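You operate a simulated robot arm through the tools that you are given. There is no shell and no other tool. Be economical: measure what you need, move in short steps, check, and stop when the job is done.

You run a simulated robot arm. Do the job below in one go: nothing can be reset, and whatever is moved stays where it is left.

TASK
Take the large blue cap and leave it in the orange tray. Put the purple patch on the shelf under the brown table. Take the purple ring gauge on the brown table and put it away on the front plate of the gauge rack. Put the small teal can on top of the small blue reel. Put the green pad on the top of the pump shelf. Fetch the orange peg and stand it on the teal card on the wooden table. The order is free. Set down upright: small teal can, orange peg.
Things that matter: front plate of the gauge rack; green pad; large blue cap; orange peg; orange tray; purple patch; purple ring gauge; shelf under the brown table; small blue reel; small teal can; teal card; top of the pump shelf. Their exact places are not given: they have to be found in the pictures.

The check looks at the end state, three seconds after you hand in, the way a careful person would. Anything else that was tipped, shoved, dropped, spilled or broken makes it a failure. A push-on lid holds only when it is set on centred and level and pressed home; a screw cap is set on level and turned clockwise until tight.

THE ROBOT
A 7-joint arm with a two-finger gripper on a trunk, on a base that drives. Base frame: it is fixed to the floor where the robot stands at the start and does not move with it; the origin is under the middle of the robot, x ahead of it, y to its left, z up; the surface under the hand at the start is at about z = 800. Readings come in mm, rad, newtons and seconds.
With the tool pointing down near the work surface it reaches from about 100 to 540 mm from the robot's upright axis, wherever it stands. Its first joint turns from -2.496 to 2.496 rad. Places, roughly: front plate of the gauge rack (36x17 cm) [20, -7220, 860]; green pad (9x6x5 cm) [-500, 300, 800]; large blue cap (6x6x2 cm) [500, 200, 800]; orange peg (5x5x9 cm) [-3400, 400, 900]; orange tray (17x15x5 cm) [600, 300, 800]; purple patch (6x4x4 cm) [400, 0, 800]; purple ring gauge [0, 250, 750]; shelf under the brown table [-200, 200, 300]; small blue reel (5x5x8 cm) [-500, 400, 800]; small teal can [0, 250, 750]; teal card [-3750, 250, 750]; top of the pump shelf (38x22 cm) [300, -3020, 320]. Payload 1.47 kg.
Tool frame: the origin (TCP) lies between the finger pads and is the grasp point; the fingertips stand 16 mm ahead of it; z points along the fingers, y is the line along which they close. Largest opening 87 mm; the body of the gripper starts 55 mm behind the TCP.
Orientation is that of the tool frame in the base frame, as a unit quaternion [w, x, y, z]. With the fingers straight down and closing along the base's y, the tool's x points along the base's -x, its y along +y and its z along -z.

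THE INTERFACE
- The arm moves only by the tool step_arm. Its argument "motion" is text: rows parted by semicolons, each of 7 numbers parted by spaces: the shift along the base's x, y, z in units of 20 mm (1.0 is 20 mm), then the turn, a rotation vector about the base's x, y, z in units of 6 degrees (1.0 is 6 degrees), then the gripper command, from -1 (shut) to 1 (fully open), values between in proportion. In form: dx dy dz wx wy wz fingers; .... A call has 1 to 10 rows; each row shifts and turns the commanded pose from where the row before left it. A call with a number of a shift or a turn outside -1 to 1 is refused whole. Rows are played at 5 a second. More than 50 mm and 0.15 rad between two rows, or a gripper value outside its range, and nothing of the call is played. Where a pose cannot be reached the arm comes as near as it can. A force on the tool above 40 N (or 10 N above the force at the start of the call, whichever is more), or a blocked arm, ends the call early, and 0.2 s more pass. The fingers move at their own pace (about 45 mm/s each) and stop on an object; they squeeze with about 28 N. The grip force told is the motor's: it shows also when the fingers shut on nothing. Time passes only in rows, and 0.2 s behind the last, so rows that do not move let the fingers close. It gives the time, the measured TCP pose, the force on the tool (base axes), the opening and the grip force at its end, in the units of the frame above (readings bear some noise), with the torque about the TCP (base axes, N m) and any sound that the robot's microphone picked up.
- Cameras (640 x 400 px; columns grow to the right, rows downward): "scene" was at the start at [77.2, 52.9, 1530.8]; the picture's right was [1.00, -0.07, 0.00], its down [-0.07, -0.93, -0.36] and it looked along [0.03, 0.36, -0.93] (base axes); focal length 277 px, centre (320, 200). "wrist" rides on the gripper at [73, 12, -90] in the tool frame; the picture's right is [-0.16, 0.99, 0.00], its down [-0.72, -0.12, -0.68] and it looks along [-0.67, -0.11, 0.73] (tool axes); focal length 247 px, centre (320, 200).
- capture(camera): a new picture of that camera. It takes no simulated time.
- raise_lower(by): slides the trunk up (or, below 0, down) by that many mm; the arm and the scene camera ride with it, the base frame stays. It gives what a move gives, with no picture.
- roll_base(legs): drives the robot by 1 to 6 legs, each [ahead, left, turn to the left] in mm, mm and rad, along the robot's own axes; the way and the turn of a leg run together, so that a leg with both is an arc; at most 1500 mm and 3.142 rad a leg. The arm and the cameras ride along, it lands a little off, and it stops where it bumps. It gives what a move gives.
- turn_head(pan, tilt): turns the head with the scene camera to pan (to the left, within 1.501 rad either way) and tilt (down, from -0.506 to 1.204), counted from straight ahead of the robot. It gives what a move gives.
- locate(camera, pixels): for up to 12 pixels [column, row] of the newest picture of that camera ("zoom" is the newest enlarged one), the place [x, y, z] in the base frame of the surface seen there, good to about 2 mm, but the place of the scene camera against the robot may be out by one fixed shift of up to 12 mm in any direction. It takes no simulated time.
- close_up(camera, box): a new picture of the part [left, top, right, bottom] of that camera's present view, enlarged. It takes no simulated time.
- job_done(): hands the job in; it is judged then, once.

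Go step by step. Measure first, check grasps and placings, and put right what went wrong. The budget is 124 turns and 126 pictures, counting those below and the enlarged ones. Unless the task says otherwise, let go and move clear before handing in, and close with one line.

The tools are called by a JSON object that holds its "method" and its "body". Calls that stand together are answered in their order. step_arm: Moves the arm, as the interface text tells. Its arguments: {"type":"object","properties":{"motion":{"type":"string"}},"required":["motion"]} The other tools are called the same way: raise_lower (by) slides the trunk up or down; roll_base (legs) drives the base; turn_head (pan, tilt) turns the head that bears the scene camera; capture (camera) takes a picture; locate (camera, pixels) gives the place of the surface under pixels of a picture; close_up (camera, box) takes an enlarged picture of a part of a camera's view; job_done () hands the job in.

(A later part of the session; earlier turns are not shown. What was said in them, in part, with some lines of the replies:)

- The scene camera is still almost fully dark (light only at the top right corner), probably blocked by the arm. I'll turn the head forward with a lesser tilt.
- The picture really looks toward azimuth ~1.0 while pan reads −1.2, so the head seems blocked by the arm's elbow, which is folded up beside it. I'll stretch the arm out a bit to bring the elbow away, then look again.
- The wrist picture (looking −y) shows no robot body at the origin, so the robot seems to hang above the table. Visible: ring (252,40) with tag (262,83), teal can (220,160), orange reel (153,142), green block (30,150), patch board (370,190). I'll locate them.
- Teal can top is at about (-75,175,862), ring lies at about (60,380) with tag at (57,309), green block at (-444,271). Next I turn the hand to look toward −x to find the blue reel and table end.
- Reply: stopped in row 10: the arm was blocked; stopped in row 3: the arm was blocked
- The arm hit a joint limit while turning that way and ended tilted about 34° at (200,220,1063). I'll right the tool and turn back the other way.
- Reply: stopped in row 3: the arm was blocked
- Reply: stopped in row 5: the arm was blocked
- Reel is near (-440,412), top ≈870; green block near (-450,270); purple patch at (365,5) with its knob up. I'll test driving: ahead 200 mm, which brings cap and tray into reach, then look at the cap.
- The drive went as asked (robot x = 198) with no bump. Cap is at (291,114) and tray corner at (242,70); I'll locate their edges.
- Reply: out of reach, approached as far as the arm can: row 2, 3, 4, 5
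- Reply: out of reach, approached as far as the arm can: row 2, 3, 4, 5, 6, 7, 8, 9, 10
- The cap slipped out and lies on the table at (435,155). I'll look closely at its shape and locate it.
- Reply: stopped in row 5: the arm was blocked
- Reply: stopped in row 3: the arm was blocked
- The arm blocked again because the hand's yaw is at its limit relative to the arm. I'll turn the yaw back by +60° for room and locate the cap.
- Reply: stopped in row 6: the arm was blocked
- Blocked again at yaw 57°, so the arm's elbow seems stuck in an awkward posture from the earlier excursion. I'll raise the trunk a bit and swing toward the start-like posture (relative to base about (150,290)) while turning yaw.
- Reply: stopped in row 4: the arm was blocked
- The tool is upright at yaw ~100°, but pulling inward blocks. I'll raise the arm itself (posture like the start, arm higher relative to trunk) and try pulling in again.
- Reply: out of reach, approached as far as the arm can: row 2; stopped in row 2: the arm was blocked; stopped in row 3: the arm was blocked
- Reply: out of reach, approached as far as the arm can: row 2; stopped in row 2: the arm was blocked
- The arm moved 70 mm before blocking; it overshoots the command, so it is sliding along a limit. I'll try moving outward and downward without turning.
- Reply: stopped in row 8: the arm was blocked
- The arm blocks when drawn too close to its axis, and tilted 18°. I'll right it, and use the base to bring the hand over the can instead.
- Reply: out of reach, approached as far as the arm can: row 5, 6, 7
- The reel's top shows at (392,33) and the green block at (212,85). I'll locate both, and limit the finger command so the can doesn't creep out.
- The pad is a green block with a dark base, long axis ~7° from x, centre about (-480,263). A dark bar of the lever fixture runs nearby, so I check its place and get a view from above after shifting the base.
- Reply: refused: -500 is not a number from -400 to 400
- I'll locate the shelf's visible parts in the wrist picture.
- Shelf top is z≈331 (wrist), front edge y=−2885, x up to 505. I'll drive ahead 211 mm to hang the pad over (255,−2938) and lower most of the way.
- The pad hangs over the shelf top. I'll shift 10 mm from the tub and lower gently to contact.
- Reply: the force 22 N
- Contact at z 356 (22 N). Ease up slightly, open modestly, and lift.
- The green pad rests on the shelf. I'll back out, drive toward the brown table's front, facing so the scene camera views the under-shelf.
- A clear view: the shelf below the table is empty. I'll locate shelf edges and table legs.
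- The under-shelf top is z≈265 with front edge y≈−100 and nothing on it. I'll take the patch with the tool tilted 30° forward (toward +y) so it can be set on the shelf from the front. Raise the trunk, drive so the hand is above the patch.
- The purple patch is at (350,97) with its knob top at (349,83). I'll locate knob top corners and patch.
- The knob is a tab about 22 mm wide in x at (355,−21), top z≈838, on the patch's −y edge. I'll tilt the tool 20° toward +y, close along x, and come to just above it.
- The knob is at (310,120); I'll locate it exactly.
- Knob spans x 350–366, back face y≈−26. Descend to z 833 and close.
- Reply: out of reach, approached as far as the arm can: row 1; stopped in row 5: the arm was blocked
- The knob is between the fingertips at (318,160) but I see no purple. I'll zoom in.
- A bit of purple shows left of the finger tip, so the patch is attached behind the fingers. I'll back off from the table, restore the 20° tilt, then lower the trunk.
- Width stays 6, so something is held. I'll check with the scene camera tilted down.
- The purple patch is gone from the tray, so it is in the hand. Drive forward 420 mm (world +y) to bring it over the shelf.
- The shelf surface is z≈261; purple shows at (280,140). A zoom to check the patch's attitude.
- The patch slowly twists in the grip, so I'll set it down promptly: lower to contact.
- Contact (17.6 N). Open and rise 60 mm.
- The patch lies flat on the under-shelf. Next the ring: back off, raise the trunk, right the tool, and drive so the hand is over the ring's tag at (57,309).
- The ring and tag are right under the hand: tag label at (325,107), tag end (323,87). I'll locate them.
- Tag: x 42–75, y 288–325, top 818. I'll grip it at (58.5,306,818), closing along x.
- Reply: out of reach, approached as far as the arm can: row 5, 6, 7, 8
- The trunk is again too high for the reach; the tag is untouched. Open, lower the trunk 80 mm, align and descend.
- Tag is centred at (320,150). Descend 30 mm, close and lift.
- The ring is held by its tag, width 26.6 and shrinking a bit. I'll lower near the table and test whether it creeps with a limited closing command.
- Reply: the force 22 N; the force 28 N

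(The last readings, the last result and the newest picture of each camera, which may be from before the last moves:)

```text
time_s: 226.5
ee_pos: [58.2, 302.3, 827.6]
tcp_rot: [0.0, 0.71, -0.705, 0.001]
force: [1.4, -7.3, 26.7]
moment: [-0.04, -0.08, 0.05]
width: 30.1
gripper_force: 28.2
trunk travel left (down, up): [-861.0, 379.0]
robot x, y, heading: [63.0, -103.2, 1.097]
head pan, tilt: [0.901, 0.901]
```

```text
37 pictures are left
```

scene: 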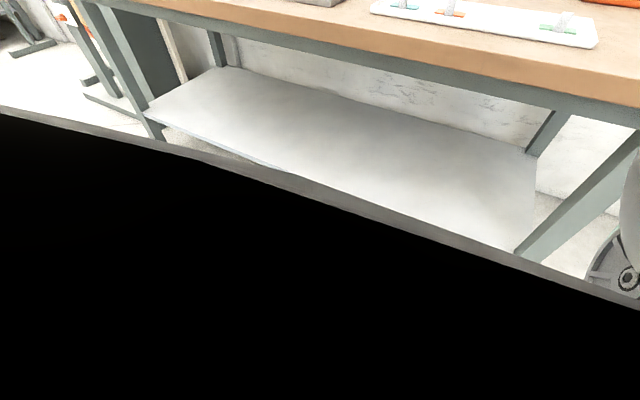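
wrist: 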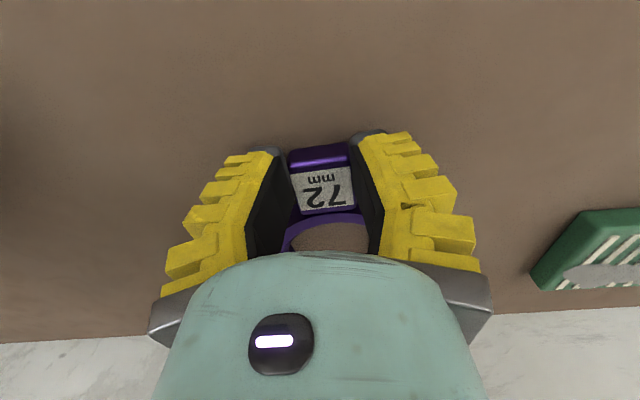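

The ring droops out when held by the thin tag, but narrow things are held well (as the knob was). I'll regrip on the ring's rim (11 mm wide) at its +x side, one finger inside the hole: rim centre (94,366).

{"method": "step_arm", "body": {"motion": "0 0 0 0 0 0 0.1;0 0 0 0 0 0 0.1;0 0 1 0 0 0 0.1;0 0 1 0 0 0 0;0.6 1 1 0 0 0 -0.1;0.6 1 0 0 0 0 -0.1;0.6 1 0 0 0 0 -0.1;0 0.2 0 0 0 0 -0.1"}}

{"method": "capture", "body": {"camera": "wrist"}}

```text
time_s: 228.3
ee_pos: [94.7, 365.1, 886.4]
tcp_rot: [0.001, 0.709, -0.705, 0.001]
force: [0.1, -0.6, -0.4]
moment: [0.01, -0.01, -0.01]
width: 44.9
gripper_force: 4.3
trunk travel left (down, up): [-861.0, 379.0]
robot x, y, heading: [65.4, -105.9, 1.096]
head pan, tilt: [0.901, 0.901]
```

```text
36 pictures are left
```

wrist: 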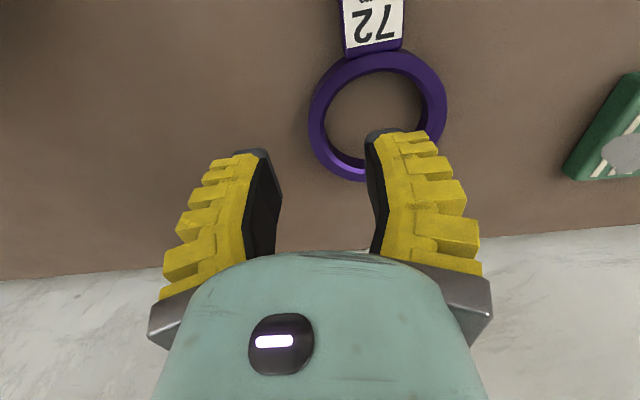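

Rim's left side is around (317,115). Quick check of its exact place.

{"method": "locate", "body": {"camera": "wrist", "pixels": [[311, 115], [322, 115], [445, 105], [378, 60], [371, 100]]}}

```text
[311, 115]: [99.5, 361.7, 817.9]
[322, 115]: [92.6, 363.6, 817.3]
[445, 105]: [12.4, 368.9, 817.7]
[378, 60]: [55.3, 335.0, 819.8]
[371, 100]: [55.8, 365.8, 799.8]
```

Rim centre at (96,367). Descend, close, lift.

{"method": "step_arm", "body": {"motion": "0.07 0.1 -0.9 0 0 0 -0.1;0 0 -0.9 0 0 0 -0.1;0 0 -0.9 0 0 0 -0.1;0 0 -0.65 0 0 0 -0.1;0 0 0 0 0 0 -1;0 0 0 0 0 0 -1;0 0 0 0 0 0 -1;0 0 0 0 0 0 -1"}}

{"method": "step_arm", "body": {"motion": "0 0 1 0 0 0 -1;0 0 1 0 0 0 -1;0 0 0 0 0 0 -1;0 0 0 0 0 0 -1;0 0 0 0 0 0 -1;0 0 0 0 0 0 -1"}}

{"method": "capture", "body": {"camera": "wrist"}}

```text
time_s: 230.1
ee_pos: [95.4, 369.7, 821.1]
tcp_rot: [0.001, 0.71, -0.704, 0.001]
force: [-0.4, -0.8, 1.7]
moment: [0.1, -0.04, 0.05]
width: 6.3
gripper_force: 28.1
trunk travel left (down, up): [-861.0, 379.0]
robot x, y, heading: [64.1, -106.9, 1.099]
head pan, tilt: [0.901, 0.901]
```

```text
time_s: 231.5
ee_pos: [96.6, 369.8, 860.1]
tcp_rot: [0.001, 0.71, -0.705, 0.0]
force: [0.0, 0.1, -1.4]
moment: [0.04, -0.06, 0.0]
width: 5.9
gripper_force: 28.4
trunk travel left (down, up): [-861.0, 379.0]
robot x, y, heading: [62.3, -101.9, 1.1]
head pan, tilt: [0.901, 0.901]
```

```text
35 pictures are left
```

wrist: 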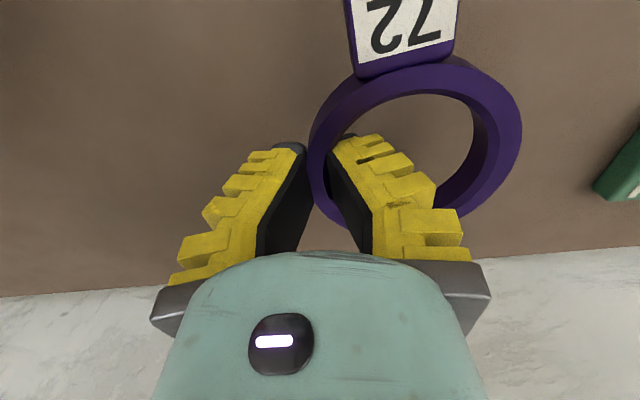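

The ring is held level and firm at its rim (width 5.9). I'll raise to the top of the trunk travel to pass well above the paper strips, turn to face −y, and drive to about (0,−5400).

{"method": "raise_lower", "body": {"by": 370}}

{"method": "step_arm", "body": {"motion": "0 0 1 0 0 0 -1;0 0 1 0 0 0 -1;0 0 1 0 0 0 -1;0 0 1 0 0 0 -1"}}

{"method": "roll_base", "body": {"legs": [[0, 0, -3.07], [1226, 501, 0], [1226, 501, 0], [1226, 501, 0], [1226, 501, 0]]}}

{"method": "turn_head", "body": {"pan": 1.0, "tilt": 0.5}}

{"method": "capture", "body": {"camera": "scene"}}

{"method": "capture", "body": {"camera": "wrist"}}

```text
time_s: 235.1
ee_pos: [96.7, 368.4, 1230.1]
tcp_rot: [0.001, 0.709, -0.705, 0.001]
force: [0.5, -0.9, -1.7]
moment: [0.04, -0.08, 0.01]
width: 6.1
gripper_force: 27.8
trunk travel left (down, up): [-1231.0, 9.0]
robot x, y, heading: [59.7, -104.7, 1.099]
head pan, tilt: [0.901, 0.901]
```

```text
time_s: 236.1
ee_pos: [97.0, 368.8, 1308.7]
tcp_rot: [0.0, 0.71, -0.704, 0.001]
force: [-0.4, 0.2, -2.8]
moment: [0.08, -0.11, 0.01]
width: 5.9
gripper_force: 27.7
trunk travel left (down, up): [-1231.0, 9.0]
robot x, y, heading: [64.6, -103.5, 1.099]
head pan, tilt: [0.901, 0.901]
```

```text
time_s: 268.5
ee_pos: [387.6, -5856.3, 1309.7]
tcp_rot: [-0.001, 0.644, 0.765, 0.0]
force: [0.2, -0.8, -2.7]
moment: [-0.06, 0.06, 0.02]
width: 6.0
gripper_force: 28.2
trunk travel left (down, up): [-1231.0, 9.0]
robot x, y, heading: [343.3, -5383.5, -1.873]
head pan, tilt: [0.901, 0.901]
```

```text
time_s: 269.4
ee_pos: [388.1, -5857.2, 1309.9]
tcp_rot: [-0.001, 0.644, 0.765, 0.0]
force: [0.1, 0.3, -2.7]
moment: [-0.05, 0.1, 0.01]
width: 5.8
gripper_force: 28.1
trunk travel left (down, up): [-1231.0, 9.0]
robot x, y, heading: [344.3, -5383.4, -1.883]
head pan, tilt: [1.0, 0.499]
```

```text
34 pictures are left
```

scene: 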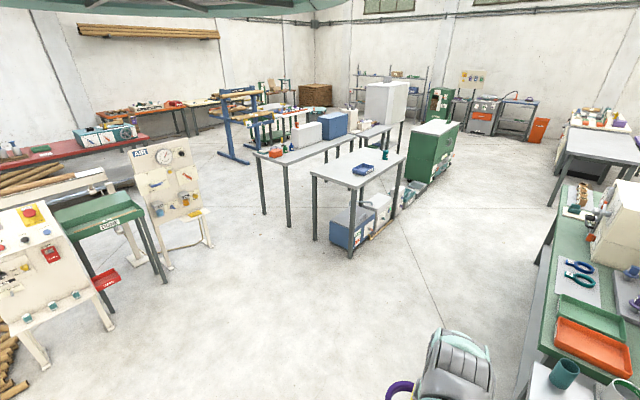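

```text
33 pictures are left
```

wrist: 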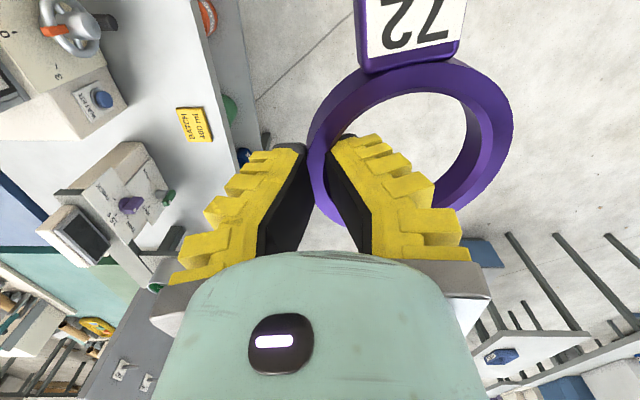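

The robot arrived at (343,−5383). The gauge rack must be out of view to the right, so I turn right 0.7 rad and look.

{"method": "roll_base", "body": {"legs": [[0, 0, -0.7]]}}

{"method": "capture", "body": {"camera": "scene"}}

```text
time_s: 271.6
ee_pos: [76.0, -5775.9, 1310.6]
tcp_rot: [-0.001, 0.865, 0.502, 0.001]
force: [0.5, 0.7, -2.4]
moment: [-0.02, 0.08, 0.0]
width: 5.8
gripper_force: 27.8
trunk travel left (down, up): [-1231.0, 9.0]
robot x, y, heading: [345.2, -5382.5, -2.572]
head pan, tilt: [1.0, 0.499]
```

```text
32 pictures are left
```

scene: 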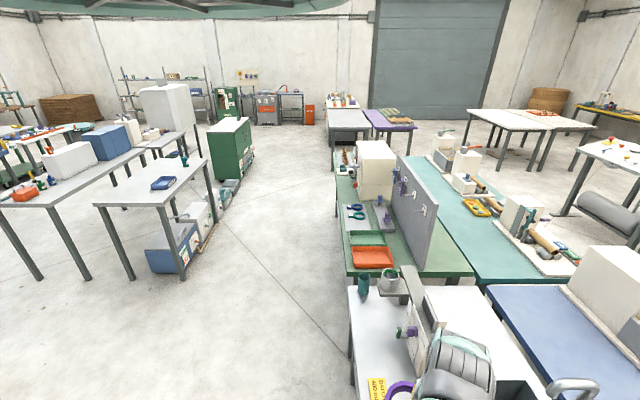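

{"method": "close_up", "body": {"camera": "scene", "box": [320, 130, 450, 280]}}

{"method": "locate", "body": {"camera": "scene", "pixels": [[415, 210], [380, 175], [384, 215], [355, 212], [373, 258], [395, 195], [428, 215], [400, 175], [375, 165]]}}

```text
2.67 times, centred on (385, 205) of scene
```

zoom: 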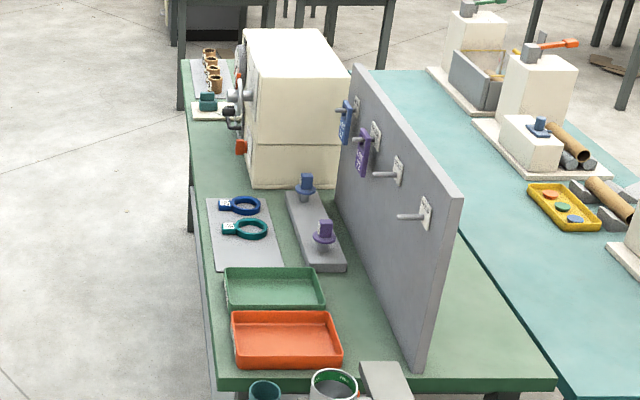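

```text
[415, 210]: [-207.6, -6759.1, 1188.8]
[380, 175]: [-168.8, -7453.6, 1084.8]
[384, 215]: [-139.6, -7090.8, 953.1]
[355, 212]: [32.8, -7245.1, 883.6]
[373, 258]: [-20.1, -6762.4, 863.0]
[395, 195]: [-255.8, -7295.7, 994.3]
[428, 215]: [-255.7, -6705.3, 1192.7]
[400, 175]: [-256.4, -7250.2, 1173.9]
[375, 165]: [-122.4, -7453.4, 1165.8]
```

The front plate is the flat grey plate lying on the green bench (zoom (245,235)) with a blue and a teal ring gauge on it. I'll lay the ring flat on its free near part; locate its corners and the two rings.

{"method": "locate", "body": {"camera": "zoom", "pixels": [[210, 200], [256, 198], [282, 264], [217, 267], [240, 205], [250, 237], [233, 228], [265, 228], [250, 255], [262, 205], [300, 225], [325, 232]]}}

```text
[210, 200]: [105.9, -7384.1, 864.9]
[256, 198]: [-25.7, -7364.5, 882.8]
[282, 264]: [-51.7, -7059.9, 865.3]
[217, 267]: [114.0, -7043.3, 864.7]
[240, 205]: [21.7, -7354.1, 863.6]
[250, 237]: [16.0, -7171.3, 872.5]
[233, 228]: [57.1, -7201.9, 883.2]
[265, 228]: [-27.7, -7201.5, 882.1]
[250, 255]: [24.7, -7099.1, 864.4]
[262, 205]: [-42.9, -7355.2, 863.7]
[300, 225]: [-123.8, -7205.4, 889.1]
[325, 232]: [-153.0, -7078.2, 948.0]
```

Plate top ≈857, x −52…110, y −7384…−7043; the free part is y −7160…−7045. I'll lay the ring there with its tag toward +x like the others, coming from the aisle: turn to heading 2.67 and drive to about (560,−7070).

{"method": "roll_base", "body": {"legs": [[0, 0, -1.04], [-958, 1406, 0]]}}

{"method": "capture", "body": {"camera": "wrist"}}

```text
refused: leg 2 is longer than a leg can be; nothing moved
```

```text
30 pictures are left
```

wrist: 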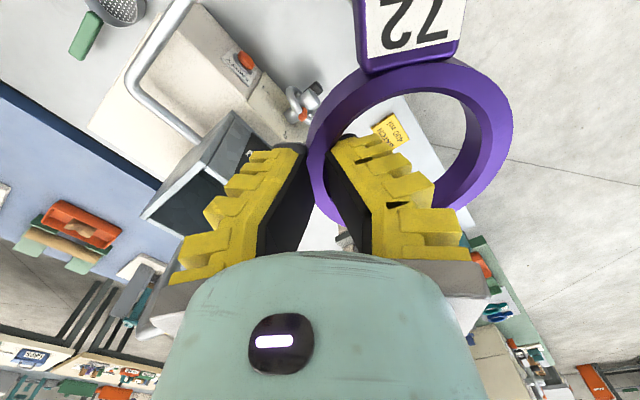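

The leg was too long; I'll split it in two.

{"method": "roll_base", "body": {"legs": [[0, 0, -1.04], [-479, 703, 0], [-479, 703, 0]]}}

{"method": "raise_lower", "body": {"by": -250}}

{"method": "capture", "body": {"camera": "wrist"}}

```text
time_s: 282.9
ee_pos: [135.8, -7046.7, 1310.9]
tcp_rot: [-0.001, 1.0, 0.013, 0.001]
force: [0.4, -0.1, -1.9]
moment: [0.07, 0.04, 0.0]
width: 5.9
gripper_force: 28.0
trunk travel left (down, up): [-1231.0, 9.0]
robot x, y, heading: [609.7, -7073.2, 2.691]
head pan, tilt: [1.0, 0.499]
```

```text
time_s: 285.5
ee_pos: [133.6, -7046.8, 1059.5]
tcp_rot: [-0.001, 1.0, 0.013, 0.001]
force: [0.0, -0.2, -1.5]
moment: [0.12, 0.03, 0.04]
width: 6.0
gripper_force: 28.2
trunk travel left (down, up): [-981.0, 259.0]
robot x, y, heading: [610.1, -7073.4, 2.692]
head pan, tilt: [1.0, 0.499]
```

```text
29 pictures are left
```

wrist: 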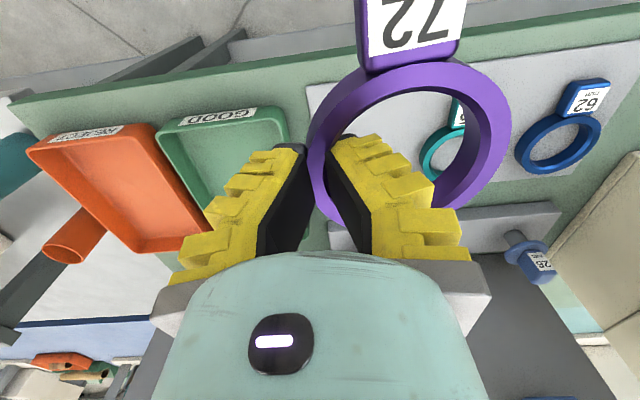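

I see the plate; let me locate its +y edge at (309,90), the teal ring's near edge (421,155), the green tray's rim (288,130).

{"method": "locate", "body": {"camera": "wrist", "pixels": [[311, 95], [318, 86], [421, 155], [436, 178], [458, 110], [288, 125], [300, 125], [295, 145], [530, 60], [335, 245], [395, 110], [520, 195]]}}

```text
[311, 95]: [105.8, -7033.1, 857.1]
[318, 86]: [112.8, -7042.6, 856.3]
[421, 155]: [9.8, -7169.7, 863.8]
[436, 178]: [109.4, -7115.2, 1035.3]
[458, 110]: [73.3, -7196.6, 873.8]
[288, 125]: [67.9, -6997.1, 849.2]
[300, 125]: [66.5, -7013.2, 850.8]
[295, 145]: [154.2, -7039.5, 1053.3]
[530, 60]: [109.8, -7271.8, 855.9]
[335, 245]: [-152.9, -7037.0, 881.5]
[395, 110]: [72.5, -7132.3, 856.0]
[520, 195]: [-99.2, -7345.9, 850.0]
```

Plate top z=856, +y edge at −7033, teal ring's near edge at −7170. Target TCP (7,−7058.5). Drive to it, then lower.

{"method": "roll_base", "body": {"legs": [[109, 66, 0]]}}

{"method": "raise_lower", "body": {"by": -140}}

{"method": "capture", "body": {"camera": "wrist"}}

```text
time_s: 286.7
ee_pos: [9.5, -7058.0, 1059.8]
tcp_rot: [-0.001, 1.0, 0.012, 0.001]
force: [0.7, -0.4, -1.0]
moment: [0.07, 0.06, 0.02]
width: 6.0
gripper_force: 27.7
trunk travel left (down, up): [-981.0, 259.0]
robot x, y, heading: [481.6, -7082.2, 2.695]
head pan, tilt: [1.0, 0.499]
```

```text
time_s: 288.4
ee_pos: [9.3, -7059.3, 920.2]
tcp_rot: [-0.001, 1.0, 0.013, 0.001]
force: [0.0, -0.1, -1.8]
moment: [0.1, 0.06, 0.02]
width: 6.0
gripper_force: 27.5
trunk travel left (down, up): [-841.0, 399.0]
robot x, y, heading: [484.2, -7081.7, 2.69]
head pan, tilt: [1.0, 0.499]
```

```text
28 pictures are left
```

wrist: 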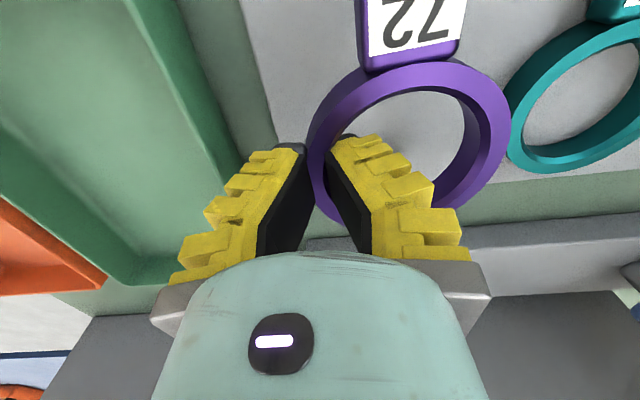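

The ring hangs over the free part, clear of the teal ring. Lower gently to contact.

{"method": "step_arm", "body": {"motion": "0 0 -0.8 0 0 0 -1;0 0 -0.8 0 0 0 -1;0 0 -0.3 0 0 0 -1;0 0 -0.15 0 0 0 -1;0 0 -0.1 0 0 0 -1;0 0 -0.1 0 0 0 -1"}}

```text
time_s: 289.8
ee_pos: [7.5, -7058.6, 875.5]
tcp_rot: [-0.001, 1.0, 0.014, 0.001]
force: [3.9, 0.8, 14.7]
moment: [-0.01, -0.18, 0.12]
width: 5.7
gripper_force: 27.8
trunk travel left (down, up): [-841.0, 399.0]
robot x, y, heading: [480.4, -7079.8, 2.689]
head pan, tilt: [1.0, 0.499]
```

Contact at 875.5. Open slightly and lift straight up.

{"method": "step_arm", "body": {"motion": "0 0 0.04 0 0 0 -0.3;0 0 0 0 0 0 -0.3;0 0 0 0 0 0 -0.3;0 0 0.5 0 0 0 -0.3;0 0 1 0 0 0 -0.3;0 0 1 0 0 0 -0.3;0 0 1 0 0 0 -0.3;0 0 1 0 0 0 -0.3"}}

{"method": "capture", "body": {"camera": "wrist"}}

```text
time_s: 291.6
ee_pos: [7.9, -7058.5, 966.0]
tcp_rot: [-0.001, 1.0, 0.013, 0.001]
force: [-0.7, 0.3, 0.1]
moment: [0.01, 0.01, 0.04]
width: 36.6
gripper_force: 4.6
trunk travel left (down, up): [-841.0, 399.0]
robot x, y, heading: [480.7, -7083.7, 2.69]
head pan, tilt: [1.0, 0.499]
```

```text
27 pictures are left
```

wrist: 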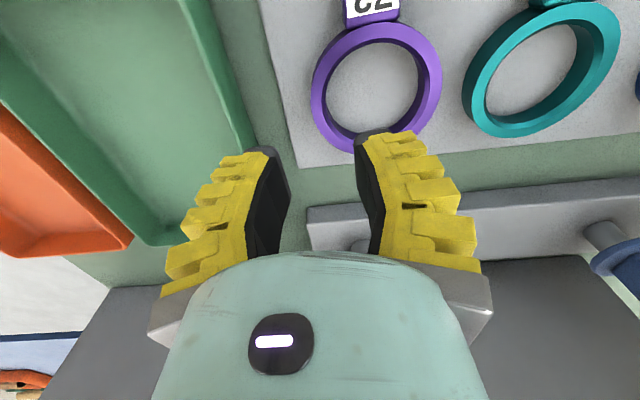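

The ring gauge rests on the front plate. Now for the peg: raise fully and go back over the same way to about (200,−1500), turning so the scene camera looks toward −x.

{"method": "raise_lower", "body": {"by": 390}}

{"method": "roll_base", "body": {"legs": [[432, -736, 0], [432, -736, 0], [608, -1144, 0], [608, -1144, 0], [608, -1144, 0], [0, 0, -0.6]]}}

{"method": "capture", "body": {"camera": "scene"}}

```text
time_s: 295.4
ee_pos: [8.3, -7058.0, 1353.9]
tcp_rot: [-0.001, 1.0, 0.014, 0.002]
force: [0.0, -0.1, 0.6]
moment: [0.01, 0.02, -0.01]
width: 36.7
gripper_force: 4.2
trunk travel left (down, up): [-1231.0, 9.0]
robot x, y, heading: [483.0, -7086.6, 2.689]
head pan, tilt: [1.0, 0.499]
```

```text
time_s: 323.9
ee_pos: [-162.8, -1218.6, 1355.1]
tcp_rot: [-0.001, 0.961, -0.276, 0.002]
force: [-0.7, -0.1, -0.2]
moment: [-0.03, 0.01, -0.01]
width: 36.6
gripper_force: 3.8
trunk travel left (down, up): [-1231.0, 9.0]
robot x, y, heading: [219.1, -1500.5, 2.105]
head pan, tilt: [1.0, 0.499]
```

```text
26 pictures are left
```

scene: 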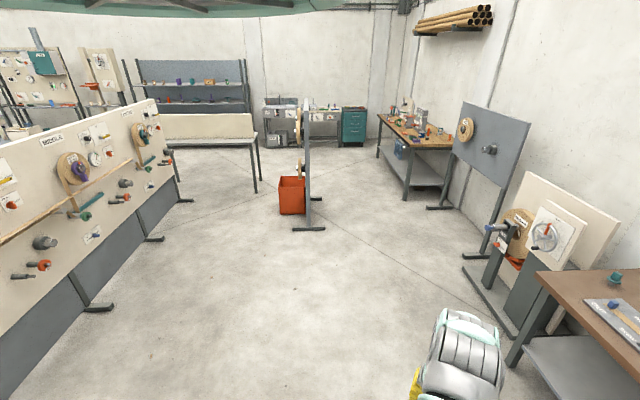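

The way is clear; the wooden table is at (415,130). I'll zoom there and locate the peg and card.

{"method": "close_up", "body": {"camera": "scene", "box": [370, 85, 460, 165]}}

{"method": "locate", "body": {"camera": "scene", "pixels": [[420, 135], [308, 110], [320, 225], [295, 225], [470, 140], [440, 207], [385, 115]]}}

```text
5.00 times, centred on (415, 125) of scene
```

zoom: 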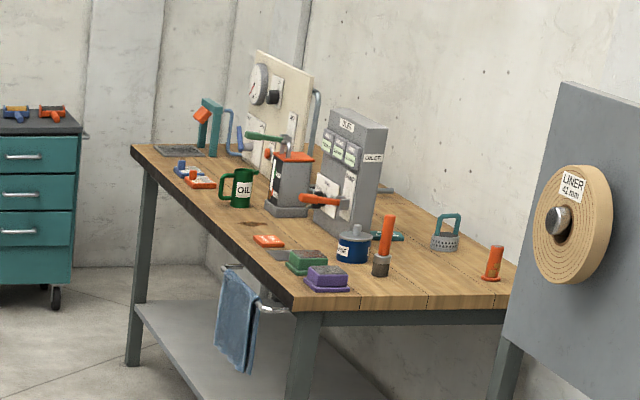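

```text
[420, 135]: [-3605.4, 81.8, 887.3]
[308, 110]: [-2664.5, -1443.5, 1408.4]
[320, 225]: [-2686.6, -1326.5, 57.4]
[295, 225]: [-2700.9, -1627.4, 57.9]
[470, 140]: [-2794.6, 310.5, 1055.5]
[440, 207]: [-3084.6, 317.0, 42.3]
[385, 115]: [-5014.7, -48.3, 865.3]
```

Two orange candidates at zoom (385,240) and (494,262). I'll locate these and the card candidates.

{"method": "locate", "body": {"camera": "zoom", "pixels": [[385, 235], [494, 262], [490, 277], [495, 248], [390, 237], [445, 240], [325, 275], [305, 258], [355, 245], [500, 300], [275, 253], [440, 300]]}}

```text
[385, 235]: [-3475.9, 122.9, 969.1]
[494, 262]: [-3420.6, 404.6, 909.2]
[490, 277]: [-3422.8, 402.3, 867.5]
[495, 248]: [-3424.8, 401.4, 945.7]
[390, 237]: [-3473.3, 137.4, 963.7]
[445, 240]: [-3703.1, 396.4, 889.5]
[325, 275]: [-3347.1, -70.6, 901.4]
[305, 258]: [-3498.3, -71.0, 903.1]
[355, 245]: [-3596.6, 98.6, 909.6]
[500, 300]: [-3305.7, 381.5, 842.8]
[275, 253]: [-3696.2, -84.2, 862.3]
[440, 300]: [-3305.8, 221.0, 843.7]
```

The peg stands at about (−3421,403), base ≈ 855, top ≈ 948. The teal card isn't visible yet; I'll drive over and look from above with the wrist camera.

{"method": "roll_base", "body": {"legs": [[947, 849, 0], [947, 849, 0], [947, 849, 0], [0, 0, -0.93]]}}

{"method": "capture", "body": {"camera": "wrist"}}

{"method": "capture", "body": {"camera": "scene"}}

```text
time_s: 344.8
ee_pos: [-3422.3, 152.6, 1355.4]
tcp_rot: [0.0, 0.732, -0.682, 0.002]
force: [-0.5, 0.0, -0.5]
moment: [0.0, 0.0, 0.0]
width: 36.6
gripper_force: 4.8
trunk travel left (down, up): [-1231.0, 9.0]
robot x, y, heading: [-3425.7, -322.3, 1.161]
head pan, tilt: [1.0, 0.499]
```

```text
24 pictures are left
```

wrist: 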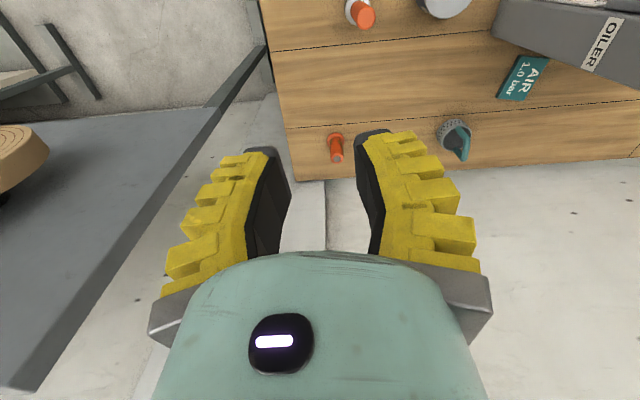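

```text
23 pictures are left
```

scene: 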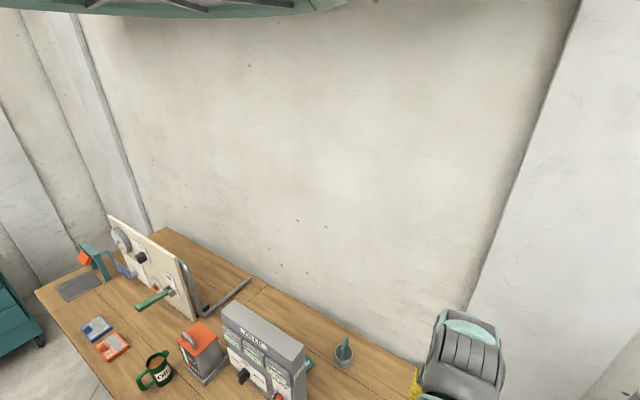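

The teal card ("AIR 1.0 bar") shows at (521,77) and the peg at (337,147). Locate both.

{"method": "locate", "body": {"camera": "wrist", "pixels": [[518, 58], [545, 72], [523, 99], [498, 95], [521, 78], [337, 157], [333, 137], [329, 140], [455, 130], [462, 155], [500, 20], [545, 45]]}}

{"method": "close_up", "body": {"camera": "wrist", "box": [290, 30, 580, 200]}}

```text
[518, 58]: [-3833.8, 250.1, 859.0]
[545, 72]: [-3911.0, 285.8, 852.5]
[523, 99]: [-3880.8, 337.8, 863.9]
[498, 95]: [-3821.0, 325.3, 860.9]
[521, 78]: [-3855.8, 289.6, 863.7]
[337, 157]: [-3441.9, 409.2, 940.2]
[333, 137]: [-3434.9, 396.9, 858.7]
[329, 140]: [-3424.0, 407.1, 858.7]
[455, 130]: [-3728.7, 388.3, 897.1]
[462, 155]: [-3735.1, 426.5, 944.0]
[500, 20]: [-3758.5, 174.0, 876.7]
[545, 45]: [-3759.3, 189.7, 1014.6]
```

```text
2.21 times, centred on (435, 115) of wrist
```

zoom: 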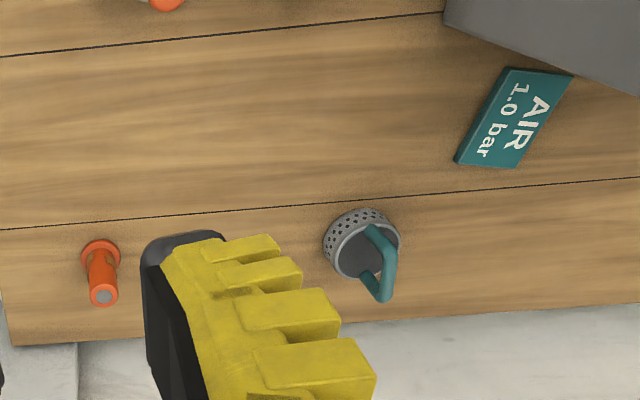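

Card centre ≈ (−3857,292), top ≈ 862, beside the grey "OILER" box (y<~250). Peg ≈ (−3432,403). Drive the hand above the peg and lower the trunk.

{"method": "roll_base", "body": {"legs": [[225, 109, 0]]}}

{"method": "raise_lower", "body": {"by": -325}}

{"method": "capture", "body": {"camera": "wrist"}}

```text
time_s: 346.6
ee_pos: [-3432.8, 400.4, 1355.1]
tcp_rot: [0.0, 0.731, -0.682, 0.002]
force: [-0.3, 0.6, 0.1]
moment: [0.01, 0.01, 0.01]
width: 36.3
gripper_force: 4.2
trunk travel left (down, up): [-1231.0, 9.0]
robot x, y, heading: [-3437.0, -72.7, 1.158]
head pan, tilt: [1.0, 0.499]
```

```text
time_s: 349.8
ee_pos: [-3433.6, 400.3, 1030.0]
tcp_rot: [0.001, 0.731, -0.683, 0.002]
force: [0.5, 0.1, -0.1]
moment: [-0.03, 0.04, 0.02]
width: 36.5
gripper_force: 4.3
trunk travel left (down, up): [-906.0, 334.0]
robot x, y, heading: [-3436.2, -77.5, 1.16]
head pan, tilt: [1.0, 0.499]
```

```text
21 pictures are left
```

wrist: 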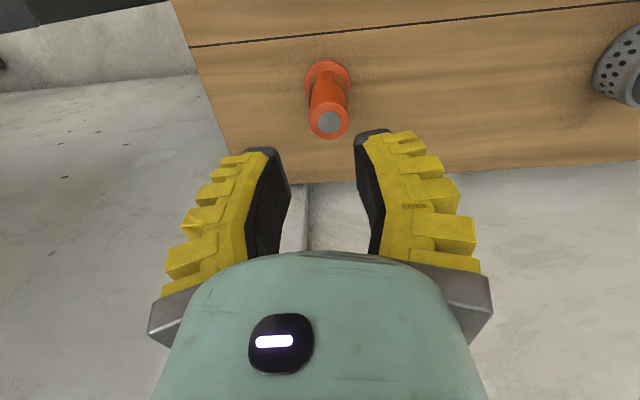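

{"method": "locate", "body": {"camera": "wrist", "pixels": [[329, 121], [312, 121], [347, 121], [329, 106], [329, 136], [306, 78], [350, 76], [328, 66]]}}

{"method": "close_up", "body": {"camera": "wrist", "box": [280, 40, 380, 150]}}

```text
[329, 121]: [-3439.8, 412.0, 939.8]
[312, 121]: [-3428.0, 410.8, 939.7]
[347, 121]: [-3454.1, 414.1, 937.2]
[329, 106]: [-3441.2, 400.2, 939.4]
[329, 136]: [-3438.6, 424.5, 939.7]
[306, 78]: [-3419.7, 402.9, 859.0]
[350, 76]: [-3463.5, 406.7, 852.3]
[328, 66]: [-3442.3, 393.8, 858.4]
```

```text
3.64 times, centred on (330, 95) of wrist
```

zoom: 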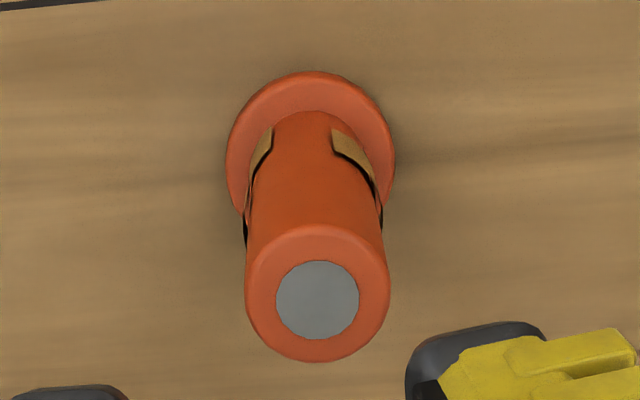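

Peg axis (−3440.5,412.3), shaft Ø27, top 940. Align, lower with the trunk, and grip at about z 900.

{"method": "step_arm", "body": {"motion": "-0.34 0.6 0 0 0 0 0.3;0 0 0 0 0 0 0.3;0 0 0 0 0 0 0.3"}}

{"method": "raise_lower", "body": {"by": -65}}

{"method": "capture", "body": {"camera": "wrist"}}

```text
time_s: 350.6
ee_pos: [-3439.1, 411.8, 1031.2]
tcp_rot: [0.001, 0.731, -0.682, 0.002]
force: [-0.1, -0.3, 0.2]
moment: [0.0, 0.0, 0.02]
width: 61.6
gripper_force: 3.4
trunk travel left (down, up): [-906.0, 334.0]
robot x, y, heading: [-3440.0, -73.9, 1.16]
head pan, tilt: [1.0, 0.499]
```

```text
time_s: 351.7
ee_pos: [-3439.4, 411.5, 966.4]
tcp_rot: [0.0, 0.732, -0.682, 0.001]
force: [-0.8, -0.4, 0.8]
moment: [-0.03, -0.01, 0.02]
width: 61.6
gripper_force: 3.8
trunk travel left (down, up): [-841.0, 399.0]
robot x, y, heading: [-3438.7, -73.9, 1.163]
head pan, tilt: [1.0, 0.499]
```

```text
19 pictures are left
```

wrist: 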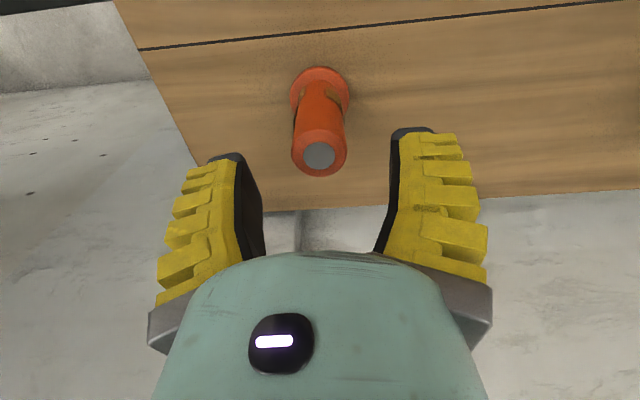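

The peg is centred between the fingers. Lower 66 mm and close.

{"method": "raise_lower", "body": {"by": -66}}

{"method": "step_arm", "body": {"motion": "0 0 0 0 0 0 -1;0 0 0 0 0 0 -1;0 0 0 0 0 0 -1;0 0 0 0 0 0 -1"}}

{"method": "raise_lower", "body": {"by": 120}}

{"method": "capture", "body": {"camera": "wrist"}}

```text
time_s: 352.7
ee_pos: [-3440.9, 411.5, 900.2]
tcp_rot: [0.0, 0.731, -0.682, 0.002]
force: [-0.5, -0.2, -0.6]
moment: [-0.01, 0.01, 0.01]
width: 61.2
gripper_force: 3.7
trunk travel left (down, up): [-775.0, 465.0]
robot x, y, heading: [-3438.9, -74.6, 1.162]
head pan, tilt: [1.0, 0.499]
```

```text
time_s: 353.7
ee_pos: [-3439.6, 413.4, 901.1]
tcp_rot: [0.0, 0.732, -0.682, 0.001]
force: [1.1, -1.8, 7.1]
moment: [0.05, 0.04, -0.04]
width: 23.1
gripper_force: 28.3
trunk travel left (down, up): [-775.0, 465.0]
robot x, y, heading: [-3442.0, -74.8, 1.161]
head pan, tilt: [1.0, 0.499]
```

```text
time_s: 355.2
ee_pos: [-3440.9, 412.7, 1020.2]
tcp_rot: [0.001, 0.731, -0.682, 0.002]
force: [-0.8, 0.0, -1.0]
moment: [-0.02, -0.01, 0.02]
width: 20.5
gripper_force: 27.8
trunk travel left (down, up): [-895.0, 345.0]
robot x, y, heading: [-3436.2, -75.6, 1.161]
head pan, tilt: [1.0, 0.499]
```

```text
18 pictures are left
```

wrist: 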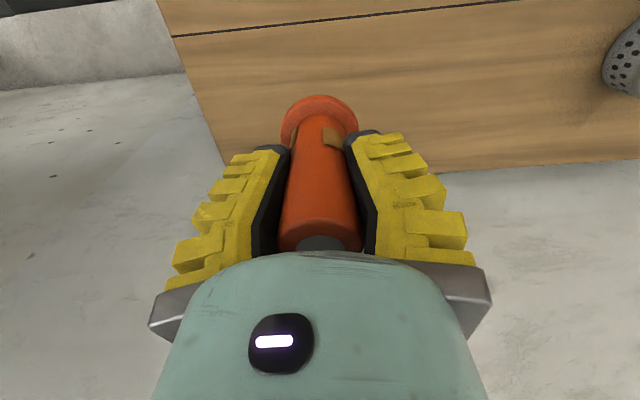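

The peg is held upright. The OILER box (top 1015, face y≈195) is near the card, so I'll come diagonally with the camera turned east: raise, turn the base 0.795 rad, rotate the tool +40°.

{"method": "raise_lower", "body": {"by": 140}}

{"method": "roll_base", "body": {"legs": [[0, 0, 0.795]]}}

{"method": "step_arm", "body": {"motion": "0 0 0 0 0 0.95 -1;0 0 0 0 0 0.95 -1;0 0 0 0 0 0.95 -1;0 0 0 0 0 0.95 -1;0 0 0 0 0 0.95 -1;0 0 0 0 0 0.95 -1;0 0 0 0 0 0.95 -1"}}

{"method": "capture", "body": {"camera": "wrist"}}

```text
time_s: 356.9
ee_pos: [-3441.4, 410.8, 1159.6]
tcp_rot: [0.0, 0.731, -0.682, 0.002]
force: [-0.3, 0.1, -1.0]
moment: [0.0, 0.01, 0.01]
width: 19.7
gripper_force: 27.8
trunk travel left (down, up): [-1035.0, 205.0]
robot x, y, heading: [-3439.3, -74.8, 1.163]
head pan, tilt: [1.0, 0.499]
```

```text
time_s: 359.4
ee_pos: [-3787.5, 262.6, 1160.0]
tcp_rot: [0.0, 0.939, -0.343, 0.002]
force: [-0.3, -0.2, 0.2]
moment: [0.04, 0.03, -0.01]
width: 19.4
gripper_force: 28.0
trunk travel left (down, up): [-1035.0, 205.0]
robot x, y, heading: [-3438.8, -74.6, 1.962]
head pan, tilt: [1.0, 0.499]
```

```text
time_s: 361.0
ee_pos: [-3789.9, 263.4, 1159.5]
tcp_rot: [-0.001, 1.0, -0.001, 0.001]
force: [-0.4, 0.9, -0.8]
moment: [0.01, 0.0, 0.03]
width: 18.9
gripper_force: 27.9
trunk travel left (down, up): [-1035.0, 205.0]
robot x, y, heading: [-3436.0, -75.2, 1.961]
head pan, tilt: [1.0, 0.499]
```

```text
17 pictures are left
```

wrist: 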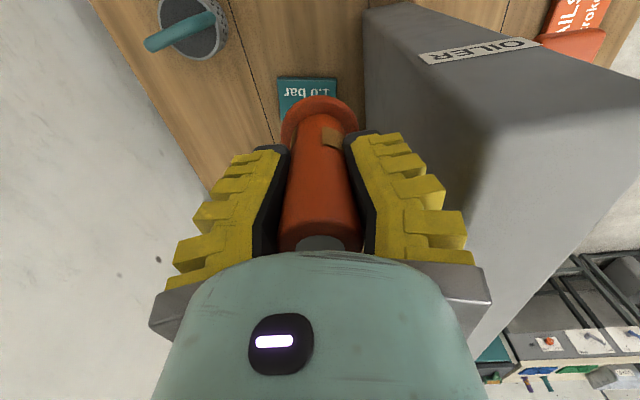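

The card shows at (307,90) below the peg; the box is to the right. Locate card corners and box edge.

{"method": "locate", "body": {"camera": "wrist", "pixels": [[280, 79], [335, 79], [282, 112], [308, 85], [368, 15], [420, 75], [485, 130], [375, 110], [320, 225], [310, 100]]}}

```text
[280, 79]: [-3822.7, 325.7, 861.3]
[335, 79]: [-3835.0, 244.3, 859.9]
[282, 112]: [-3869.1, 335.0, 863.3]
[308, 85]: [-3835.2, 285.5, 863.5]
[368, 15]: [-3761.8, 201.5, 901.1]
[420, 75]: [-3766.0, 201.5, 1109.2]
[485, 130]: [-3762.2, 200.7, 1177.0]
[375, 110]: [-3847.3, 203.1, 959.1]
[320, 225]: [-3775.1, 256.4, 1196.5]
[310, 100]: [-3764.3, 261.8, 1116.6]
```

The box is tall (its face at y≈202 rises above 1177), so I should come from the east instead. Raise fully, turn the base to heading 2.585, drive to about (−3372,229), and turn the tool back so it closes along y.

{"method": "raise_lower", "body": {"by": 200}}

{"method": "roll_base", "body": {"legs": [[0, 0, 0.624], [106, -292, 0]]}}

{"method": "step_arm", "body": {"motion": "0 0 0 0 0 -0.98 -1;0 0 0 0 0 -0.98 -1;0 0 0 0 0 -0.98 -1;0 0 0 0 0 -0.98 -1;0 0 0 0 0 -0.98 -1;0 0 0 0 0 -0.98 -1"}}

{"method": "capture", "body": {"camera": "wrist"}}

```text
time_s: 363.1
ee_pos: [-3788.4, 261.7, 1359.2]
tcp_rot: [-0.001, 1.0, -0.002, 0.002]
force: [0.5, -0.3, -1.5]
moment: [0.01, -0.03, 0.03]
width: 18.7
gripper_force: 27.9
trunk travel left (down, up): [-1235.0, 5.0]
robot x, y, heading: [-3438.2, -76.0, 1.965]
head pan, tilt: [1.0, 0.499]
```

```text
time_s: 366.6
ee_pos: [-3870.7, 210.1, 1358.7]
tcp_rot: [-0.002, 0.951, 0.31, 0.004]
force: [0.1, 0.6, -0.4]
moment: [0.0, -0.07, 0.02]
width: 18.1
gripper_force: 27.8
trunk travel left (down, up): [-1235.0, 5.0]
robot x, y, heading: [-3389.5, 150.0, 2.603]
head pan, tilt: [1.0, 0.499]
stopped in leg 2: the robot was blocked; the commanded pose is now the measured one
```

```text
time_s: 368.0
ee_pos: [-3871.3, 212.3, 1359.0]
tcp_rot: [0.0, 1.0, 0.006, 0.003]
force: [0.9, 0.1, -0.9]
moment: [0.02, -0.02, 0.01]
width: 18.1
gripper_force: 28.1
trunk travel left (down, up): [-1235.0, 5.0]
robot x, y, heading: [-3388.6, 148.6, 2.601]
head pan, tilt: [1.0, 0.499]
```

```text
16 pictures are left
```

wrist: 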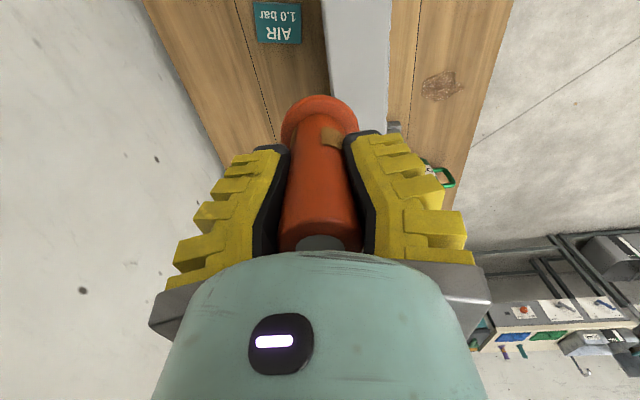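

The base is blocked by the wall at y≈150, so the arm will come at about 18° — passable at the box corner if the peg goes slightly north on the card, at (−3855,302). Back the base off slightly, move the arm over the spot at height, and look.

{"method": "roll_base", "body": {"legs": [[-24, -5, 0]]}}

{"method": "step_arm", "body": {"motion": "-0.05 0.95 0 0 0 0 -1;-0.05 0.95 0 0 0 0 -1;-0.05 0.95 0 0 0 0 -1;-0.05 0.95 0 0 0 0 -1;-0.05 0.95 0 0 0 0 -1"}}

{"method": "capture", "body": {"camera": "wrist"}}

```text
time_s: 368.8
ee_pos: [-3848.4, 204.1, 1359.9]
tcp_rot: [-0.001, 1.0, 0.007, 0.002]
force: [-0.4, -0.3, 0.1]
moment: [0.0, -0.01, -0.01]
width: 18.3
gripper_force: 28.0
trunk travel left (down, up): [-1235.0, 5.0]
robot x, y, heading: [-3367.0, 139.0, 2.603]
head pan, tilt: [1.0, 0.499]
```

```text
time_s: 370.0
ee_pos: [-3852.8, 298.7, 1358.5]
tcp_rot: [-0.001, 1.0, 0.007, 0.003]
force: [-0.2, -0.9, -1.6]
moment: [0.05, 0.0, 0.0]
width: 18.3
gripper_force: 28.5
trunk travel left (down, up): [-1235.0, 5.0]
robot x, y, heading: [-3366.2, 139.1, 2.6]
head pan, tilt: [1.0, 0.499]
```

```text
15 pictures are left
```

wrist: 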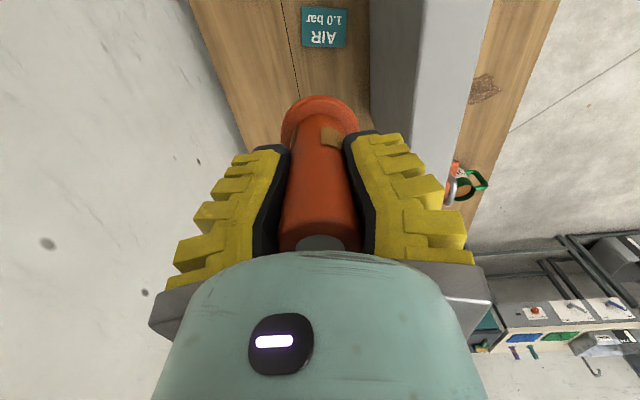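

Now the card is unobstructed at (325,27). I'll locate its corners and the box's top edge.

{"method": "locate", "body": {"camera": "wrist", "pixels": [[303, 8], [347, 12], [304, 46], [344, 46], [325, 27], [372, 5], [372, 95], [412, 60], [405, 120], [440, 60]]}}

{"method": "close_up", "body": {"camera": "wrist", "box": [280, 0, 380, 60]}}

```text
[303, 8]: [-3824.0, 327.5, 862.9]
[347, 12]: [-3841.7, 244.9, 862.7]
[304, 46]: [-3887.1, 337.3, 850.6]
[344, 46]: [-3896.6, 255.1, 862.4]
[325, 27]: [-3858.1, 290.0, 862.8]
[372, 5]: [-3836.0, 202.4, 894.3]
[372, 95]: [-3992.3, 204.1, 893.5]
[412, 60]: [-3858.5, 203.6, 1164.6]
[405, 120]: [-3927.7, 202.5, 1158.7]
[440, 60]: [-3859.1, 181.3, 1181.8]
```

```text
6.40 times, centred on (330, 30) of wrist
```

zoom: 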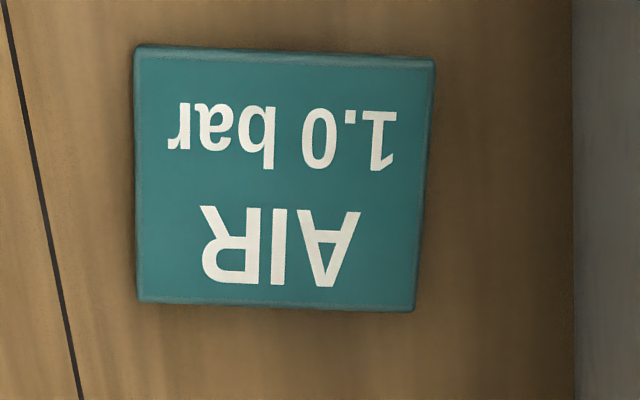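

Card centre (−3860.5,291), top 862.7; box face y≈203. Aim for (−3859,301). Adjust and lower the trunk to about z 1010, then check.

{"method": "step_arm", "body": {"motion": "-0.3 0.12 0 0 0 0 -1;0 0 0 0 0 0 -1"}}

{"method": "raise_lower", "body": {"by": -350}}

{"method": "capture", "body": {"camera": "wrist"}}

```text
time_s: 370.6
ee_pos: [-3861.2, 300.4, 1359.6]
tcp_rot: [-0.002, 1.0, 0.007, 0.003]
force: [-0.3, -0.4, -0.6]
moment: [0.01, 0.02, 0.02]
width: 18.2
gripper_force: 27.8
trunk travel left (down, up): [-1235.0, 5.0]
robot x, y, heading: [-3366.1, 138.0, 2.598]
head pan, tilt: [1.0, 0.499]
```

```text
time_s: 374.1
ee_pos: [-3859.6, 301.2, 1009.2]
tcp_rot: [-0.001, 1.0, 0.008, 0.003]
force: [0.1, 0.8, -0.7]
moment: [0.0, -0.03, 0.02]
width: 17.8
gripper_force: 27.9
trunk travel left (down, up): [-885.0, 355.0]
robot x, y, heading: [-3362.7, 141.5, 2.599]
head pan, tilt: [1.0, 0.499]
```

```text
13 pictures are left
```

wrist: 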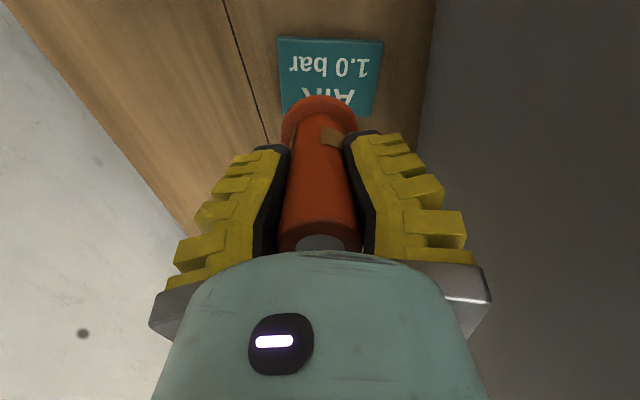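

All clear. Lower with the arm (force-guarded) 80 mm.

{"method": "step_arm", "body": {"motion": "0 0 -0.9 0 0 0 -1;0 0 -0.9 0 0 0 -1;0 0 -0.9 0 0 0 -1;0 0 -0.9 0 0 0 -1;0 0 -0.3 0 0 0 -1;0 0 0 0 0 0 -1"}}

{"method": "capture", "body": {"camera": "wrist"}}

{"method": "locate", "body": {"camera": "wrist", "pixels": [[300, 108], [345, 108], [320, 100], [270, 90], [385, 100]]}}

```text
time_s: 375.4
ee_pos: [-3859.0, 303.2, 931.3]
tcp_rot: [-0.002, 1.0, 0.006, 0.002]
force: [0.1, 0.3, -0.4]
moment: [0.02, 0.01, 0.01]
width: 18.1
gripper_force: 27.9
trunk travel left (down, up): [-885.0, 355.0]
robot x, y, heading: [-3364.4, 137.2, 2.597]
head pan, tilt: [1.0, 0.499]
```

```text
12 pictures are left
```

wrist: 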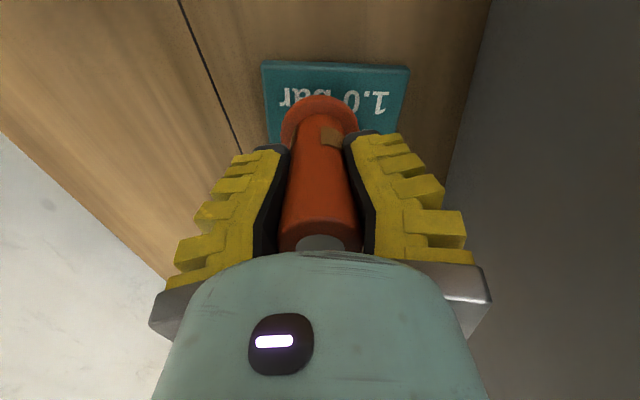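

```text
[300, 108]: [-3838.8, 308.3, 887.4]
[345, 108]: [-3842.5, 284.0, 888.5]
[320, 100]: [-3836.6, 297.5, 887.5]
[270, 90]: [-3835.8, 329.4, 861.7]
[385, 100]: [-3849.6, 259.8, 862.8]
```

The flange's bottom is ~17 mm above the card. Lower slowly to contact.

{"method": "step_arm", "body": {"motion": "0 0 -0.4 0 0 0 -1;0 0 -0.2 0 0 0 -1;0 0 -0.1 0 0 0 -1;0 0 -0.07 0 0 0 -1;0 0 -0.07 0 0 0 -1;0 0 -0.05 0 0 0 -1"}}

```text
time_s: 376.9
ee_pos: [-3859.5, 301.0, 914.6]
tcp_rot: [0.0, 1.0, 0.007, 0.003]
force: [0.6, -0.4, 1.6]
moment: [-0.05, -0.03, -0.01]
width: 18.1
gripper_force: 28.0
trunk travel left (down, up): [-885.0, 355.0]
robot x, y, heading: [-3367.8, 140.3, 2.603]
head pan, tilt: [1.0, 0.499]
```

Slight contact begins (1.6 N). One more millimetre or so.

{"method": "step_arm", "body": {"motion": "0 0 -0.05 0 0 0 -1;0 0 -0.04 0 0 0 -1;0 0 0 0 0 0 -1"}}

{"method": "close_up", "body": {"camera": "wrist", "box": [240, 50, 420, 170]}}

```text
time_s: 377.6
ee_pos: [-3860.1, 301.5, 912.7]
tcp_rot: [-0.002, 1.0, 0.007, 0.002]
force: [2.8, -2.7, 13.9]
moment: [-0.03, -0.12, 0.0]
width: 19.0
gripper_force: 28.0
trunk travel left (down, up): [-885.0, 355.0]
robot x, y, heading: [-3366.3, 141.1, 2.599]
head pan, tilt: [1.0, 0.499]
```

```text
3.33 times, centred on (330, 110) of wrist
5 turns are left
```

zoom: 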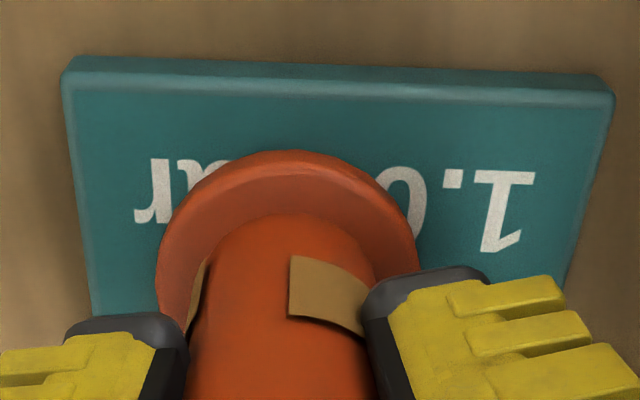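

The flange rests on the card (13.9 N). Release and rise straight up.

{"method": "step_arm", "body": {"motion": "0 0 0.04 0 0 0 -0.5;0 0 0 0 0 0 -0.2;0 0 0 0 0 0 0.1;0 0 0 0 0 0 0.1;0 0 0.5 0 0 0 0.1;0 0 1 0 0 0 0.1;0 0 1 0 0 0 0.1;0 0 1 0 0 0 0.1;0 0 1 0 0 0 0.1;0 0 0.5 0 0 0 0.1"}}

{"method": "capture", "body": {"camera": "wrist"}}

```text
time_s: 379.9
ee_pos: [-3859.2, 300.2, 1012.8]
tcp_rot: [-0.002, 1.0, 0.008, 0.004]
force: [0.3, 0.1, 0.4]
moment: [0.02, 0.03, -0.01]
width: 53.4
gripper_force: 3.9
trunk travel left (down, up): [-885.0, 355.0]
robot x, y, heading: [-3366.5, 138.7, 2.599]
head pan, tilt: [1.0, 0.499]
```

```text
10 pictures are left
4 turns are left
```

wrist: 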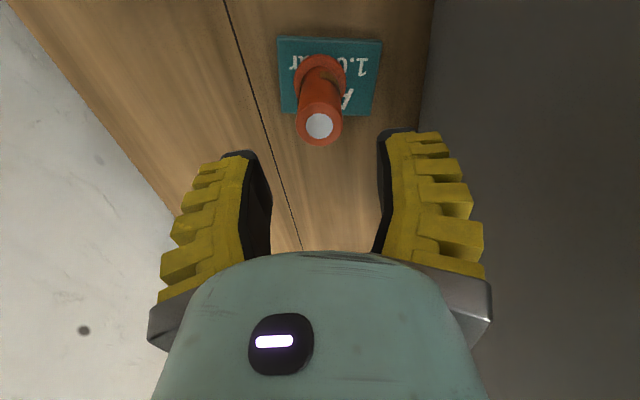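

The peg stands upright on the teal card and the hand is clear above it. I'll raise the trunk a little and hand in.

{"method": "raise_lower", "body": {"by": 100}}

{"method": "job_done", "body": {}}

```text
time_s: 381.2
ee_pos: [-3858.7, 300.4, 1113.0]
tcp_rot: [-0.001, 1.0, 0.008, 0.003]
force: [-0.4, -0.2, 0.0]
moment: [0.01, 0.01, 0.0]
width: 53.2
gripper_force: 3.8
trunk travel left (down, up): [-985.0, 255.0]
robot x, y, heading: [-3361.7, 139.5, 2.601]
head pan, tilt: [1.0, 0.499]
```

```text
The job is handed in.
```

All six items were set down where the task asked, each checked in a picture right after release, and the job is handed in; on the way the cap slipped from the gripper once, rolled on the brown table without visibly hitting anything, and was picked up again.
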